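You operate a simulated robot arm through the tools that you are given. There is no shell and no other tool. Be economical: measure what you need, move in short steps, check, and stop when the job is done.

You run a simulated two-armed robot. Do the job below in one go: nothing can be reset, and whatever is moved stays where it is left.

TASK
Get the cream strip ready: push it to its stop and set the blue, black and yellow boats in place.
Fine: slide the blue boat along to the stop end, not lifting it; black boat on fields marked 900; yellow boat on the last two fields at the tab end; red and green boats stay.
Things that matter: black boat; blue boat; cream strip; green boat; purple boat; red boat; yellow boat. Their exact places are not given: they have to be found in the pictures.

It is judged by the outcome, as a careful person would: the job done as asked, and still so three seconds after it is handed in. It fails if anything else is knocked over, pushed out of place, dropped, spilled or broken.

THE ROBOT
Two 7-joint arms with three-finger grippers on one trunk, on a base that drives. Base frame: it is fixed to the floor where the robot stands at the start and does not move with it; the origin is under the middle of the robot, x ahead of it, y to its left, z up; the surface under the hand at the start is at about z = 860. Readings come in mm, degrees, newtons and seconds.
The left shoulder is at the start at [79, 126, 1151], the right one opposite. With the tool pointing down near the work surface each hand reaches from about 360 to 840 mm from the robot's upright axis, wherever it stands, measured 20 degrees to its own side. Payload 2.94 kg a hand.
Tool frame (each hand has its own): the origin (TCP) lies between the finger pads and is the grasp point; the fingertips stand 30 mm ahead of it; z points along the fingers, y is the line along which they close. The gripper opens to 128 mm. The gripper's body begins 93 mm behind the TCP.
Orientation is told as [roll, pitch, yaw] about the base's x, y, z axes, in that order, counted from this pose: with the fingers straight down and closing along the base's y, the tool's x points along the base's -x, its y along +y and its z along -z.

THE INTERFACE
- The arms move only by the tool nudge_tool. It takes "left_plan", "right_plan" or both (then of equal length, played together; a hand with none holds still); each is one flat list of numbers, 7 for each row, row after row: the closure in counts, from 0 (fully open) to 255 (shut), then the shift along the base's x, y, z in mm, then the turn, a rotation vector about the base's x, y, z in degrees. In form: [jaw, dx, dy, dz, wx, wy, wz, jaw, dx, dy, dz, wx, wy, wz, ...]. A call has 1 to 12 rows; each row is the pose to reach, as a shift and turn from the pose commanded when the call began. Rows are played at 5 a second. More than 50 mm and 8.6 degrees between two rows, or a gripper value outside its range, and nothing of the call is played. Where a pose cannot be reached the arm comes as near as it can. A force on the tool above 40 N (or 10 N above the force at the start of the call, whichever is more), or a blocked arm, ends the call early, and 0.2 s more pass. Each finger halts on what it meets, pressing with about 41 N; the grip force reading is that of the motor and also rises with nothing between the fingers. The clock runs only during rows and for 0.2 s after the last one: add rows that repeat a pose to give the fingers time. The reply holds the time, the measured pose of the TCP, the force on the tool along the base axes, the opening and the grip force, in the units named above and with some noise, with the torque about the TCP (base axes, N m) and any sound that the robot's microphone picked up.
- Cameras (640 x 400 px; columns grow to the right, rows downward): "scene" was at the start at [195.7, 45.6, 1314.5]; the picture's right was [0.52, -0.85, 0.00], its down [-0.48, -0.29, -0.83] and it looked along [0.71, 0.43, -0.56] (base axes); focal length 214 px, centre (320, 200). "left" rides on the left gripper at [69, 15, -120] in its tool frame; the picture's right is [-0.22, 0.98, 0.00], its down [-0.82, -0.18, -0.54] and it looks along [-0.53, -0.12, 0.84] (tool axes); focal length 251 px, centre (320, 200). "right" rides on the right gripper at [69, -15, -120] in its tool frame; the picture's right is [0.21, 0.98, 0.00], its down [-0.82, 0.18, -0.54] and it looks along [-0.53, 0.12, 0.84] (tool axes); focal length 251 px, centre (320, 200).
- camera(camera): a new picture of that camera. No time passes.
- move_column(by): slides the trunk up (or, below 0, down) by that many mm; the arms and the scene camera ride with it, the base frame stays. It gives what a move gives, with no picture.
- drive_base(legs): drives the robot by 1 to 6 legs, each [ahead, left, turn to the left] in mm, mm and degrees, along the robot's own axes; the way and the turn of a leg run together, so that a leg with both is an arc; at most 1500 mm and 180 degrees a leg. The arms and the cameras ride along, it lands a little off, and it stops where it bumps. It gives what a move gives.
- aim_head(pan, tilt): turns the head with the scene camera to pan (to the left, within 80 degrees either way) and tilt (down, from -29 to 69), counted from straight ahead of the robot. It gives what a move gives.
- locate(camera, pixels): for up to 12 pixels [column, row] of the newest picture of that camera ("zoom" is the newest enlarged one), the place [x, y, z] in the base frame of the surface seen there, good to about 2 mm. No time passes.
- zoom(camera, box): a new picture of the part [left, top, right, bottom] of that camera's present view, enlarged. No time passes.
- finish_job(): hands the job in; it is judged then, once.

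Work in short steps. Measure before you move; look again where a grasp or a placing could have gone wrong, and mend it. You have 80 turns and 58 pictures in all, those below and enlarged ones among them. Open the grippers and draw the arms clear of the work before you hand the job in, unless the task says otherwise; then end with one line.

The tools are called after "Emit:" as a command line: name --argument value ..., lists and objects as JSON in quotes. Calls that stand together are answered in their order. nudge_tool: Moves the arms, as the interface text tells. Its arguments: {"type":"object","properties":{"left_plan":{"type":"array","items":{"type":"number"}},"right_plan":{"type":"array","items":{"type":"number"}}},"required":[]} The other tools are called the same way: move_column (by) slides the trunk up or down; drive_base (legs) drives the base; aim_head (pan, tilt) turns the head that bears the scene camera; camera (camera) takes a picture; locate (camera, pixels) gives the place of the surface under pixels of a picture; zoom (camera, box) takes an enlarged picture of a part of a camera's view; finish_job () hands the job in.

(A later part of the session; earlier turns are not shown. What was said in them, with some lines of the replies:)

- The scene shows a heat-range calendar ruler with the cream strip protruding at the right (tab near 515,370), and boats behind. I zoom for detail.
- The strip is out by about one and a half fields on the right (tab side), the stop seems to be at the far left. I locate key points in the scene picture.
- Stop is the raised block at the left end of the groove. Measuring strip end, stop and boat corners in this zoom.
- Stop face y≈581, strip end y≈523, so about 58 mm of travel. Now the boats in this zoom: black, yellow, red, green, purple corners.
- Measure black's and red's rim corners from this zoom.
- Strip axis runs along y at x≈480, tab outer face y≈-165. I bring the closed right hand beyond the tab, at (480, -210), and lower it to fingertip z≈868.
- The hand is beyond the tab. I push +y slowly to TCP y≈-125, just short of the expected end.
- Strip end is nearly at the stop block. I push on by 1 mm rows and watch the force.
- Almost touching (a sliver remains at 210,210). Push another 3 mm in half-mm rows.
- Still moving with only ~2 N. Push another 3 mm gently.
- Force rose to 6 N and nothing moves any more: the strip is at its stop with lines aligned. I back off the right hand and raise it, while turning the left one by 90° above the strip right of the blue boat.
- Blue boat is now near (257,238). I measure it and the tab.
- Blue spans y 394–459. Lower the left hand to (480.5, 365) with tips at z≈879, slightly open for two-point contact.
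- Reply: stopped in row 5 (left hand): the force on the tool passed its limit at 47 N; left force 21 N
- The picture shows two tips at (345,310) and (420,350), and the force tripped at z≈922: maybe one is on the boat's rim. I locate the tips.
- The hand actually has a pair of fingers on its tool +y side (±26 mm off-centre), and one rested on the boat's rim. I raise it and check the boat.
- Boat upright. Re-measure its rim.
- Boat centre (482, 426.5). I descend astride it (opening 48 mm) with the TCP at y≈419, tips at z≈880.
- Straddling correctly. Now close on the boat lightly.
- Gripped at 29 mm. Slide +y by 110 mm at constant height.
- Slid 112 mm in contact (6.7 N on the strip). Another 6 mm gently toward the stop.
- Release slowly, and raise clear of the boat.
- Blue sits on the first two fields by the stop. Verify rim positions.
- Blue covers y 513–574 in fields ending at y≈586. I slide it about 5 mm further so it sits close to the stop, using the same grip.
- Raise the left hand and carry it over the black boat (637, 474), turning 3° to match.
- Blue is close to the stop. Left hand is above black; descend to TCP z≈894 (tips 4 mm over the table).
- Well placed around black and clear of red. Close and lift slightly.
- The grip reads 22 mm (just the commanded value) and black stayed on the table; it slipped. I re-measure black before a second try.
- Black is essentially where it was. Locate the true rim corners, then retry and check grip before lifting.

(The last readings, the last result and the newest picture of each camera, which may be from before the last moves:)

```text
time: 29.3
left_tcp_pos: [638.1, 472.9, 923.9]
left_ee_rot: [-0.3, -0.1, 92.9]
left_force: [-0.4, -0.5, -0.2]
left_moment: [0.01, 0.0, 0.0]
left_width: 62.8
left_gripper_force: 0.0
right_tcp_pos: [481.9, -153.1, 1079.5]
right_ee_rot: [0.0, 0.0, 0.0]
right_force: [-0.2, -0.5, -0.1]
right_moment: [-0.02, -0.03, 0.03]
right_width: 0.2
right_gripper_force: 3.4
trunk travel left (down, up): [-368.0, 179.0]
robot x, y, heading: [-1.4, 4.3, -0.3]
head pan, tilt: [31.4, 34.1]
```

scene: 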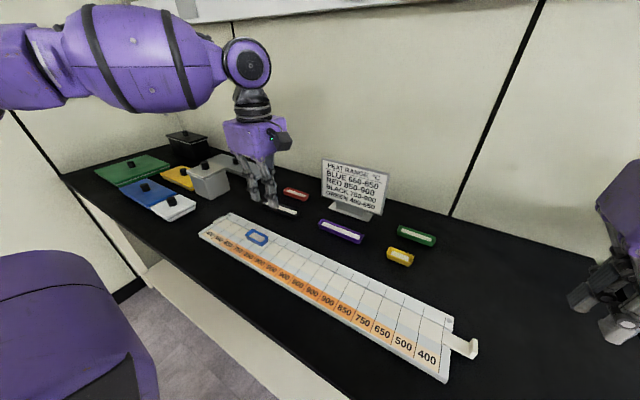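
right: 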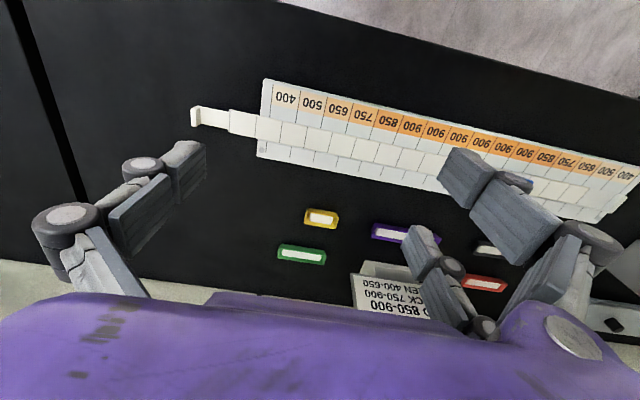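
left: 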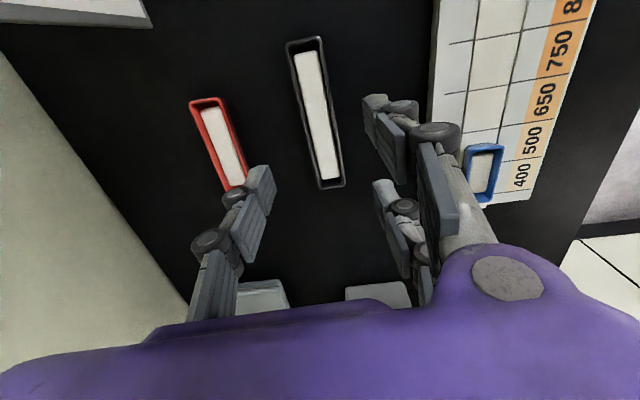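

Black's centre is now (626.5, 475). Re-centre, descend slightly lower (tips ≈2.5 mm over the table) and close, without lifting.

Emit:
nudge_tool --left_plan '[130, -11.3, 1.5, 0, 0, 0, 0, 130, -11.3, 1.5, -15, 0, 0, 0, 130, -11.3, 1.5, -28, 0, 0, 0, 130, -11.3, 1.5, -32, 0, 0, 0, 130, -11.3, 1.5, -32, 0, 0, 0, 160, -11.3, 1.5, -32, 0, 0, 0, 180, -11.3, 1.5, -32, 0, 0, 0, 195, -11.3, 1.5, -32, 0, 0, 0, 205, -11.3, 1.5, -32, 0, 0, 0, 205, -11.3, 1.5, -32, 0, 0, 0]'

Emit:
zoom --camera "scene" --box '[245, 175, 325, 228]'

```text
time: 31.5
left_tcp_pos: [626.6, 473.8, 890.7]
left_ee_rot: [-0.3, 0.0, 92.9]
left_force: [-0.3, 0.0, 0.5]
left_moment: [0.01, 0.02, -0.02]
left_width: 29.5
left_gripper_force: 40.6
right_tcp_pos: [481.8, -154.0, 1078.6]
right_ee_rot: [-0.1, 0.1, -0.1]
right_force: [0.4, 0.1, -0.6]
right_moment: [-0.01, -0.01, -0.02]
right_width: 0.0
right_gripper_force: 2.3
trunk travel left (down, up): [-368.0, 179.0]
robot x, y, heading: [2.8, -0.9, -0.3]
head pan, tilt: [31.4, 34.1]
```

```text
7.55 times, centred on (285, 202) of scene
```

zoom: 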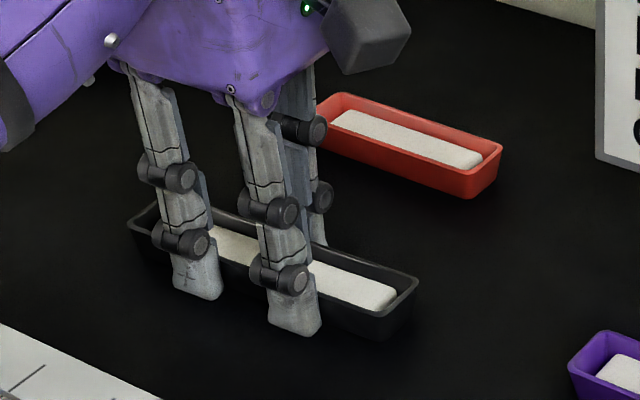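

Now it holds at 29.5 mm with 41 N. Lift slowly 15 mm and read.

Emit:
nudge_tool --left_plan '[215, 0, 0, 0, 0, 0, 0, 215, 0, 0, 2, 0, 0, 0, 215, 0, 0, 4, 0, 0, 0, 215, 0, 0, 7, 0, 0, 0, 215, 0, 0, 10, 0, 0, 0, 215, 0, 0, 10, 0, 0, 0]'

Emit:
zoom --camera "scene" --box '[245, 175, 325, 228]'

```text
time: 32.9
left_tcp_pos: [625.9, 474.6, 901.0]
left_ee_rot: [-0.3, -0.1, 93.0]
left_force: [-0.5, 0.1, -0.2]
left_moment: [-0.01, 0.01, 0.0]
left_width: 29.6
left_gripper_force: 41.3
right_tcp_pos: [481.3, -152.9, 1079.6]
right_ee_rot: [0.0, 0.0, 0.0]
right_force: [-0.5, 0.7, -0.5]
right_moment: [0.02, 0.02, -0.02]
right_width: 0.2
right_gripper_force: 3.1
trunk travel left (down, up): [-368.0, 179.0]
robot x, y, heading: [-0.3, -2.0, -0.2]
head pan, tilt: [31.4, 34.1]
```

```text
7.55 times, centred on (285, 202) of scene
```

zoom: 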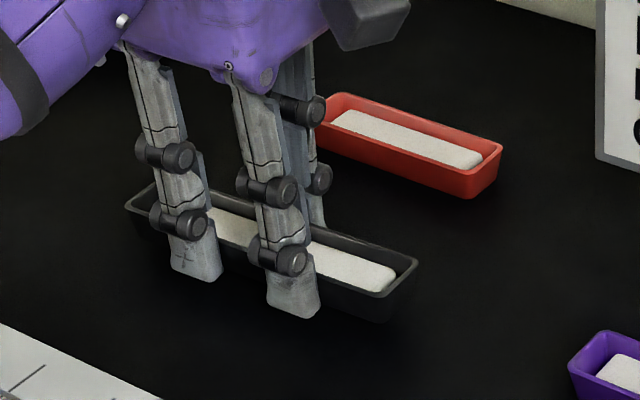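

Black is lifting with the hand (rim corner rose with the tips). Raise to TCP z≈961 and carry over the strip to (480.5, 266), turning back 3°.

Emit:
nudge_tool --left_plan '[215, 0, 0, 15, 0, 0, 0, 215, 0, 0, 35, 0, 0, 0, 215, -8, -12, 60, 0, 0, -0.3, 215, -24, -34, 60, 0, 0, -0.6, 215, -40, -57, 60, 0, 0, -1, 215, -57, -81, 60, 0, 0, -1.5, 215, -74, -106, 60, 0, 0, -2, 215, -91, -131, 60, 0, 0, -2.4, 215, -108, -156, 60, 0, 0, -2.8, 215, -125, -181, 60, 0, 0, -2.9, 215, -138, -199, 60, 0, 0, -2.9, 215, -145.4, -208.6, 60, 0, 0, -2.9]'

Emit:
camera --camera "scene"

```text
time: 35.5
left_tcp_pos: [481.3, 266.6, 961.5]
left_ee_rot: [-0.3, 0.0, 90.0]
left_force: [0.0, -0.3, -0.3]
left_moment: [-0.01, -0.02, -0.01]
left_width: 29.5
left_gripper_force: 40.8
right_tcp_pos: [480.8, -153.6, 1080.7]
right_ee_rot: [0.0, 0.0, 0.0]
right_force: [0.1, 0.4, 0.5]
right_moment: [-0.04, -0.02, 0.0]
right_width: 0.0
right_gripper_force: 2.5
trunk travel left (down, up): [-368.0, 179.0]
robot x, y, heading: [3.5, 3.2, 0.1]
head pan, tilt: [31.4, 34.1]
```

```text
20 pictures are left
```

scene: 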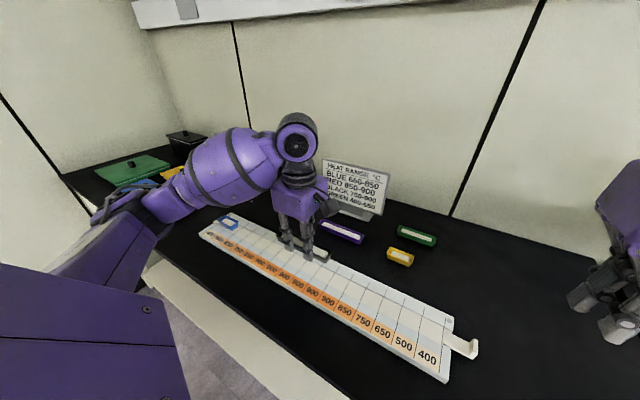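

Black is held above the strip. I zoom to check the 900 fields' bounds.

Emit:
zoom --camera "scene" --box '[245, 210, 365, 320]'

Emit:
locate --camera "zoom" --pixels '[[185, 262], [225, 280], [265, 300], [305, 325], [350, 347], [395, 372], [440, 397], [400, 325], [300, 265], [420, 200]]'

```text
3.64 times, centred on (305, 265) of scene
```

zoom: 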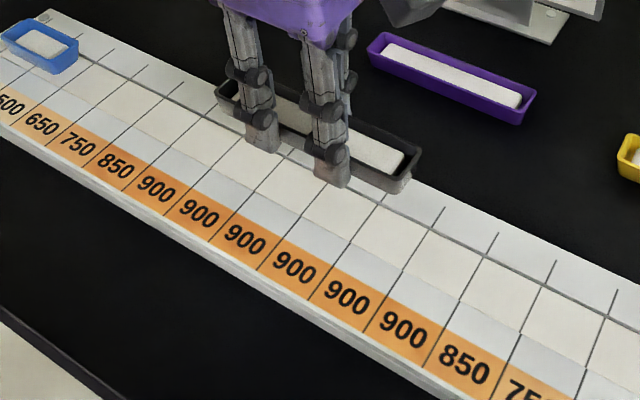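

```text
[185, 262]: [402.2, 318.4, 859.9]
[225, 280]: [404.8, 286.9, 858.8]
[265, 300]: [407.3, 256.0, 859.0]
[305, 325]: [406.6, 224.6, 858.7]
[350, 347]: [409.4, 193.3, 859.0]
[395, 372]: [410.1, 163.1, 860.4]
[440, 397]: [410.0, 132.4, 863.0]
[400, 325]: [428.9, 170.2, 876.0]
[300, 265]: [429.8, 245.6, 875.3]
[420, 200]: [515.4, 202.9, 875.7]
```

900 fields run y≈146–386, so centre 266 is right. Lower to just over contact.

Emit:
nudge_tool --left_plan '[215, -0.5, -0.5, -15, 0, 0, 0, 215, -0.5, -0.5, -30, 0, 0, 0, 215, -0.5, -0.5, -42, 0, 0, 0, 215, -0.5, -0.5, -49, 0, 0, 0, 215, -0.5, -0.5, -52, 0, 0, 0, 215, -0.5, -0.5, -53.5, 0, 0, 0, 215, -0.5, -0.5, -54.5, 0, 0, 0, 215, -0.5, -0.5, -54.5, 0, 0, 0]'

Emit:
zoom --camera "scene" --box '[270, 220, 350, 270]'

```text
time: 37.3
left_tcp_pos: [481.0, 265.4, 907.2]
left_ee_rot: [-0.4, -0.1, 89.9]
left_force: [0.0, 0.0, 2.8]
left_moment: [-0.05, -0.03, 0.07]
left_width: 29.6
left_gripper_force: 40.6
right_tcp_pos: [480.5, -154.0, 1080.7]
right_ee_rot: [0.0, -0.1, 0.0]
right_force: [0.1, -0.7, 0.1]
right_moment: [0.0, 0.03, 0.03]
right_width: 0.1
right_gripper_force: 3.0
trunk travel left (down, up): [-368.0, 179.0]
robot x, y, heading: [0.5, 1.4, 0.2]
head pan, tilt: [31.4, 34.1]
```

```text
8.00 times, centred on (310, 245) of scene
```

zoom: 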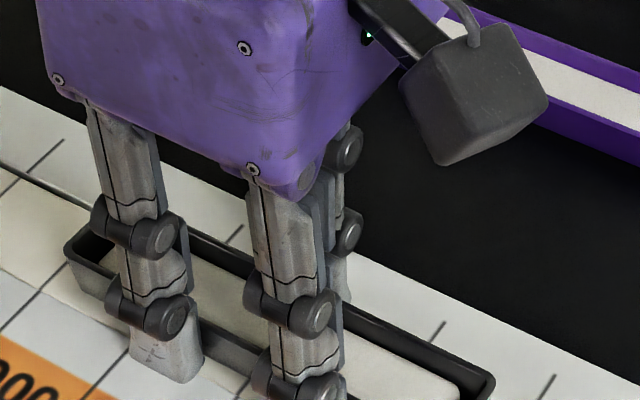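

Contact felt (2.8 N). Release, then raise straight up.

Emit:
nudge_tool --left_plan '[200, 0, 0, 0, 0, 0, 0, 190, 0, 0, 0, 0, 0, 0, 170, 0, 0, 0, 0, 0, 0, 150, 0, 0, 0, 0, 0, 0, 145, 0, 0, 0, 0, 0, 0, 145, 0, 0, 15, 0, 0, 0, 145, 0, 0, 45, 0, 0, 0, 145, 0, 0, 90, 0, 0, 0, 145, 0, 30, 125, 0, 0, 0, 145, 0, 70, 150, 0, 0, 0, 145, 0, 115, 160, 0, 0, 0]'

Emit:
zoom --camera "scene" --box '[205, 205, 365, 305]'

Emit:
locate --camera "zoom" --pixels '[[290, 110], [450, 195], [430, 225], [300, 140], [30, 60]]'

```text
time: 39.7
left_tcp_pos: [479.8, 382.3, 1069.6]
left_ee_rot: [-0.3, -0.1, 90.0]
left_force: [-0.9, -0.6, 0.0]
left_moment: [-0.02, -0.03, -0.04]
left_width: 55.1
left_gripper_force: 0.1
right_tcp_pos: [478.7, -152.1, 1080.4]
right_ee_rot: [0.1, -0.2, 0.1]
right_force: [-0.2, -0.9, 0.1]
right_moment: [0.01, 0.02, -0.01]
right_width: 0.0
right_gripper_force: 2.7
trunk travel left (down, up): [-368.0, 179.0]
robot x, y, heading: [2.1, 0.6, 0.2]
head pan, tilt: [31.4, 34.1]
```

```text
4.00 times, centred on (285, 255) of scene
```

zoom: 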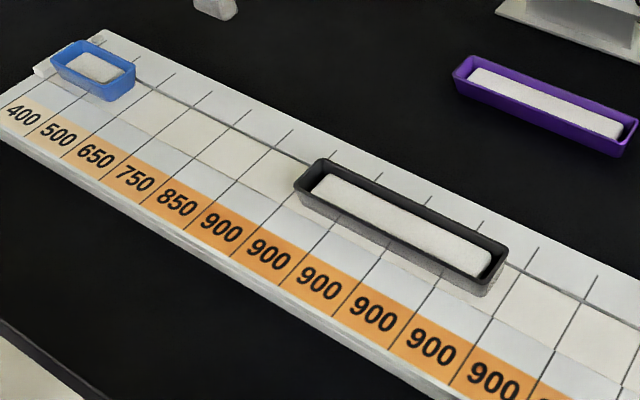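

```text
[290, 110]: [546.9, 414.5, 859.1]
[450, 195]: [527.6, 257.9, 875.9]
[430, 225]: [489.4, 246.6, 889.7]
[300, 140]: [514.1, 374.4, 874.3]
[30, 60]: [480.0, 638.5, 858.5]
```

Black lies on 900 fields 2–5, blue unchanged. Now the right hand goes above yellow (634, 66.5), turning -90°.

Emit:
nudge_tool --right_plan '[240, 12.8, 18.3, -6, 0, 0, -7.5, 220, 25.6, 36.7, -12, 0, 0, -15, 200, 38.4, 55, -18, 0, 0, -22.5, 180, 51.2, 73.3, -24, 0, 0, -30, 160, 64, 91.7, -30, 0, 0, -37.5, 140, 76.8, 110, -36, 0, 0, -45, 130, 89.5, 128.3, -42, 0, 0, -52.5, 130, 102.3, 146.7, -48, 0, 0, -60, 130, 115, 165, -54, 0, 0, -67.5, 130, 128, 183.3, -60, 0, 0, -75, 130, 141, 201.7, -66, 0, 0, -82.5, 130, 153.5, 220, -72, 0, 0, -90]'

Emit:
zoom --camera "scene" --box '[340, 190, 500, 310]'

```text
time: 42.3
left_tcp_pos: [481.2, 381.5, 1068.2]
left_ee_rot: [-0.3, -0.1, 90.0]
left_force: [0.0, 0.3, -0.2]
left_moment: [-0.01, 0.02, -0.02]
left_width: 55.3
left_gripper_force: 0.1
right_tcp_pos: [634.8, 66.5, 1008.0]
right_ee_rot: [-0.1, -0.1, -90.2]
right_force: [0.2, -0.5, 0.4]
right_moment: [-0.01, 0.03, -0.03]
right_width: 62.8
right_gripper_force: 0.0
trunk travel left (down, up): [-368.0, 179.0]
robot x, y, heading: [-1.4, 0.2, 0.2]
head pan, tilt: [31.4, 34.1]
```

```text
3.33 times, centred on (420, 250) of scene
```

zoom: 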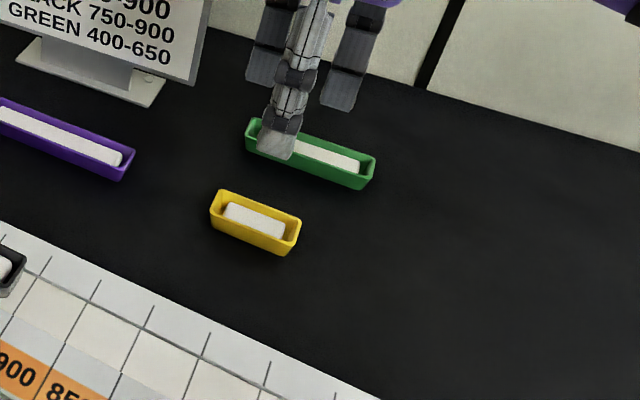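

Hand is above yellow. Descend to TCP z≈891 and close, no lift yet.

Emit:
nudge_tool --right_plan '[130, -0.8, 0, -40, 0, 0, 0, 130, -0.8, 0, -80, 0, 0, 0, 130, -0.8, 0, -105, 0, 0, 0, 130, -0.8, 0, -116, 0, 0, 0, 130, -0.8, 0, -117, 0, 0, 0, 130, -0.8, 0, -117, 0, 0, 0, 160, -0.8, 0, -117, 0, 0, 0, 180, -0.8, 0, -117, 0, 0, 0, 195, -0.8, 0, -117, 0, 0, 0, 205, -0.8, 0, -117, 0, 0, 0, 210, -0.8, 0, -117, 0, 0, 0]'

Emit:
zoom --camera "scene" --box '[340, 190, 500, 310]'

```text
time: 44.7
left_tcp_pos: [480.7, 381.3, 1068.5]
left_ee_rot: [-0.3, -0.1, 90.0]
left_force: [0.3, -0.3, -0.5]
left_moment: [0.03, -0.01, 0.02]
left_width: 55.1
left_gripper_force: 0.0
right_tcp_pos: [632.8, 66.0, 891.0]
right_ee_rot: [0.0, -0.1, -89.9]
right_force: [0.0, -0.2, 0.0]
right_moment: [0.01, -0.03, 0.0]
right_width: 29.2
right_gripper_force: 40.7
trunk travel left (down, up): [-368.0, 179.0]
robot x, y, heading: [4.2, 1.7, -0.1]
head pan, tilt: [31.4, 34.1]
```

```text
3.33 times, centred on (420, 250) of scene
```

zoom: 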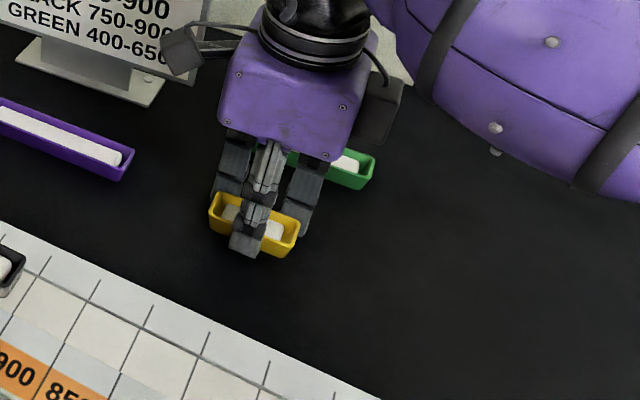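

Gripped at 29 mm, 41 N. Lift slowly and look.

Emit:
nudge_tool --right_plan '[215, 0, 0, 0, 0, 0, 0, 215, 0, 0, 2, 0, 0, 0, 215, 0, 0, 5, 0, 0, 0, 215, 0, 0, 10, 0, 0, 0, 215, 0, 0, 20, 0, 0, 0, 215, 0, 0, 40, 0, 0, 0, 215, 0, 0, 60, 0, 0, 0, 215, 0, 0, 60, 0, 0, 0]'

Emit:
zoom --camera "scene" --box '[340, 190, 500, 390]'

Emit:
locate --camera "zoom" --pixels '[[350, 320], [420, 285], [390, 225], [340, 200]]'

```text
time: 46.5
left_tcp_pos: [479.6, 381.3, 1068.4]
left_ee_rot: [-0.3, -0.2, 89.9]
left_force: [-0.2, -0.2, 1.0]
left_moment: [0.02, -0.02, 0.03]
left_width: 55.3
left_gripper_force: 0.1
right_tcp_pos: [633.5, 66.0, 951.7]
right_ee_rot: [0.0, 0.0, -90.1]
right_force: [0.5, 0.4, -0.7]
right_moment: [-0.03, 0.01, -0.02]
right_width: 29.2
right_gripper_force: 40.4
trunk travel left (down, up): [-368.0, 179.0]
robot x, y, heading: [-1.0, 2.0, 0.0]
head pan, tilt: [31.4, 34.1]
```

```text
2.00 times, centred on (420, 290) of scene
```

zoom: 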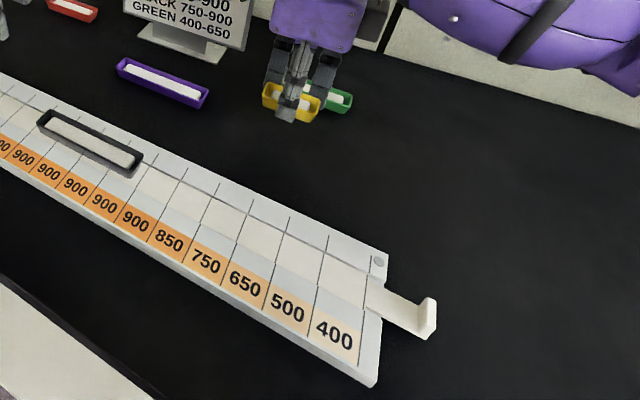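

```text
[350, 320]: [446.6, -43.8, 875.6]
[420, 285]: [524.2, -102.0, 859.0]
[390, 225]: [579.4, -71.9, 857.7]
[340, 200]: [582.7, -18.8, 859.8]
```

Yellow is held. The last two fields span y≈-54…26, so I carry it to (480.5, -14) and lower to just above contact.

Emit:
nudge_tool --right_plan '[215, -18, -10, 0, 0, 0, 0, 215, -43, -23, 0, 0, 0, 0, 215, -70, -37, 0, 0, 0, 0, 215, -97, -51, 0, 0, 0, 0, 215, -122, -64, 0, 0, 0, 0, 215, -143, -75, 0, 0, 0, 0, 215, -152.5, -80, 0, 0, 0, 0, 215, -152.5, -80, -15, 0, 0, 0, 215, -152.5, -80, -30, 0, 0, 0, 215, -152.5, -80, -38, 0, 0, 0, 215, -152.5, -80, -42, 0, 0, 0, 215, -152.5, -80, -42, 0, 0, 0]'

Emit:
zoom --camera "scene" --box '[360, 250, 500, 390]'

```text
time: 49.1
left_tcp_pos: [480.5, 380.1, 1067.8]
left_ee_rot: [-0.2, -0.1, 90.0]
left_force: [-0.3, 0.1, 0.0]
left_moment: [-0.01, 0.01, -0.02]
left_width: 55.4
left_gripper_force: 0.0
right_tcp_pos: [479.3, -12.8, 909.3]
right_ee_rot: [0.1, 0.0, -89.9]
right_force: [0.2, 0.2, -0.3]
right_moment: [-0.02, 0.01, 0.01]
right_width: 29.2
right_gripper_force: 41.7
trunk travel left (down, up): [-368.0, 179.0]
robot x, y, heading: [-4.0, -1.5, 0.2]
head pan, tilt: [31.4, 34.1]
```

```text
2.86 times, centred on (430, 320) of scene
```

zoom: 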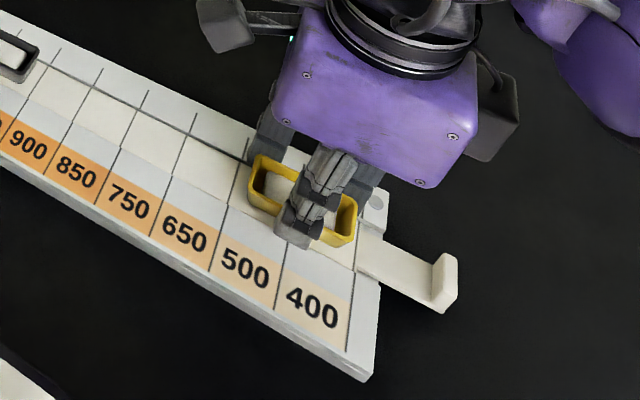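

Yellow is over the last two fields. Lower the last ~3 mm, release, and raise.

Emit:
nudge_tool --right_plan '[215, 0.5, -1, -1.5, 0, 0, 0, 215, 0.5, -1, -3, 0, 0, 0, 215, 0.5, -1, -3, 0, 0, 0, 200, 0.5, -1, -3, 0, 0, 0, 190, 0.5, -1, -3, 0, 0, 0, 170, 0.5, -1, -3, 0, 0, 0, 145, 0.5, -1, -3, 0, 0, 0, 145, 0.5, -1, -3, 0, 0, 0, 145, 0.5, -1, 12, 0, 0, 0, 145, 0.5, -1, 45, 0, 0, 0, 145, 0.5, -1, 90, 0, 0, 0, 145, 0.5, -1, 130, 0, 0, 0]'

Emit:
nudge_tool --right_plan '[145, 0, -40, 20, 0, 0, 0, 145, 0, -80, 40, 0, 0, 0, 145, 0, -120, 40, 0, 0, 0, 145, 0, -160, 40, 0, 0, 0, 145, 0, -200, 40, 0, 0, 0]' --left_plan '[100, 0, 20, 30, 0, 0, 0, 50, 0, 40, 60, 0, 0, 0, 20, -20, 60, 80, 0, 0, 0, 0, -40, 60, 80, 0, 0, 0, 0, -60, 60, 80, 0, 0, 0]'

Emit:
camera --camera "scene"

Emit:
zoom --camera "scene" --box '[360, 270, 500, 390]'

Emit:
zoom --camera "scene" --box '[195, 200, 345, 294]'

```text
time: 51.7
left_tcp_pos: [480.6, 380.5, 1068.4]
left_ee_rot: [-0.2, 0.0, 90.0]
left_force: [0.6, 0.2, -0.1]
left_moment: [-0.01, -0.02, 0.0]
left_width: 55.1
left_gripper_force: 0.0
right_tcp_pos: [482.4, -14.7, 1037.6]
right_ee_rot: [-0.1, 0.0, -90.0]
right_force: [-0.4, 0.7, -0.2]
right_moment: [0.0, -0.01, 0.0]
right_width: 54.9
right_gripper_force: 0.1
trunk travel left (down, up): [-368.0, 179.0]
robot x, y, heading: [-6.3, 0.4, 0.1]
head pan, tilt: [31.4, 34.1]
```

```text
time: 52.9
left_tcp_pos: [419.2, 439.3, 1147.3]
left_ee_rot: [-0.5, -0.1, 90.0]
left_force: [-1.5, 0.4, 0.5]
left_moment: [0.0, -0.03, -0.01]
left_width: 127.9
left_gripper_force: 0.1
right_tcp_pos: [478.3, -212.0, 1081.1]
right_ee_rot: [0.1, 0.0, -89.9]
right_force: [-0.3, 0.0, -0.7]
right_moment: [-0.02, -0.01, 0.0]
right_width: 55.0
right_gripper_force: 0.1
trunk travel left (down, up): [-368.0, 179.0]
robot x, y, heading: [2.8, 1.2, -0.1]
head pan, tilt: [31.4, 34.1]
```

```text
12 pictures are left
```

scene: 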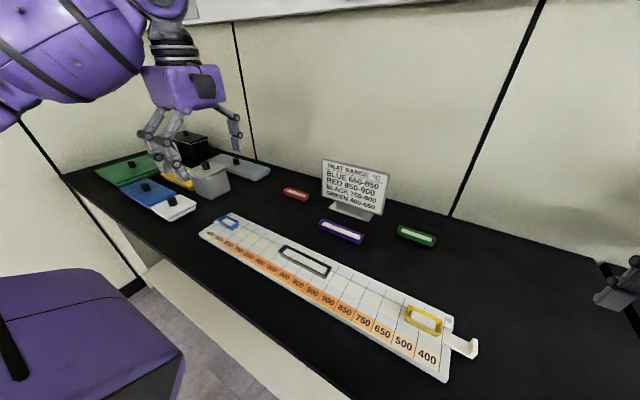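

```text
3.33 times, centred on (430, 330) of scene
```

zoom: 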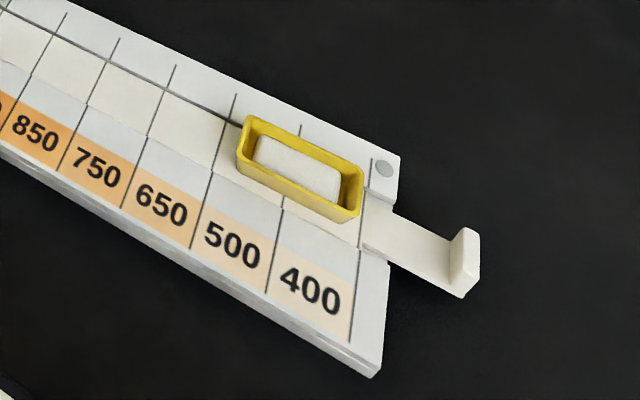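

```text
4.26 times, centred on (270, 247) of scene
```

zoom: 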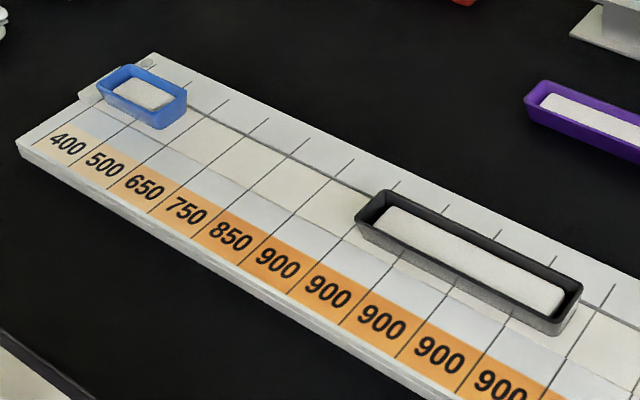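

All three boats are in place and lines of strip and ruler align. One last look at the stop end.

Emit:
zoom --camera "scene" --box '[205, 205, 255, 237]'

Emit:
locate --camera "zoom" --pixels '[[145, 248], [250, 308], [362, 366], [110, 215], [195, 190]]'

```text
12.50 times, centred on (230, 221) of scene
```

zoom: 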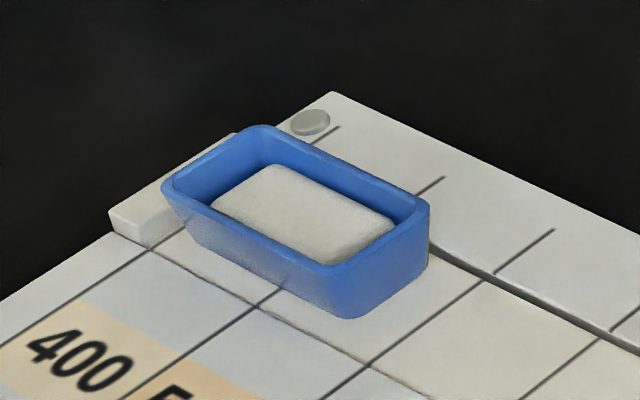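

```text
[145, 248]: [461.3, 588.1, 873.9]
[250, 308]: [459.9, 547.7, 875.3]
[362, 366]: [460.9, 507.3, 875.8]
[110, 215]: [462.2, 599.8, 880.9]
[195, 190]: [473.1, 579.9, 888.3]
```

The strip is at its stop, blue is next to it, black is on the 900s and yellow is on the last two fields. Both arms are clear, so I hand in.

Emit:
finish_job

```text
The job is handed in.
```

The cream strip is pushed to its stop. The blue boat was slid, not lifted, to the stop end, the black boat is on four of the 900 fields, and the yellow boat is on the last two fields at the tab end. The red, green and purple boats were not moved, and the job is handed in.
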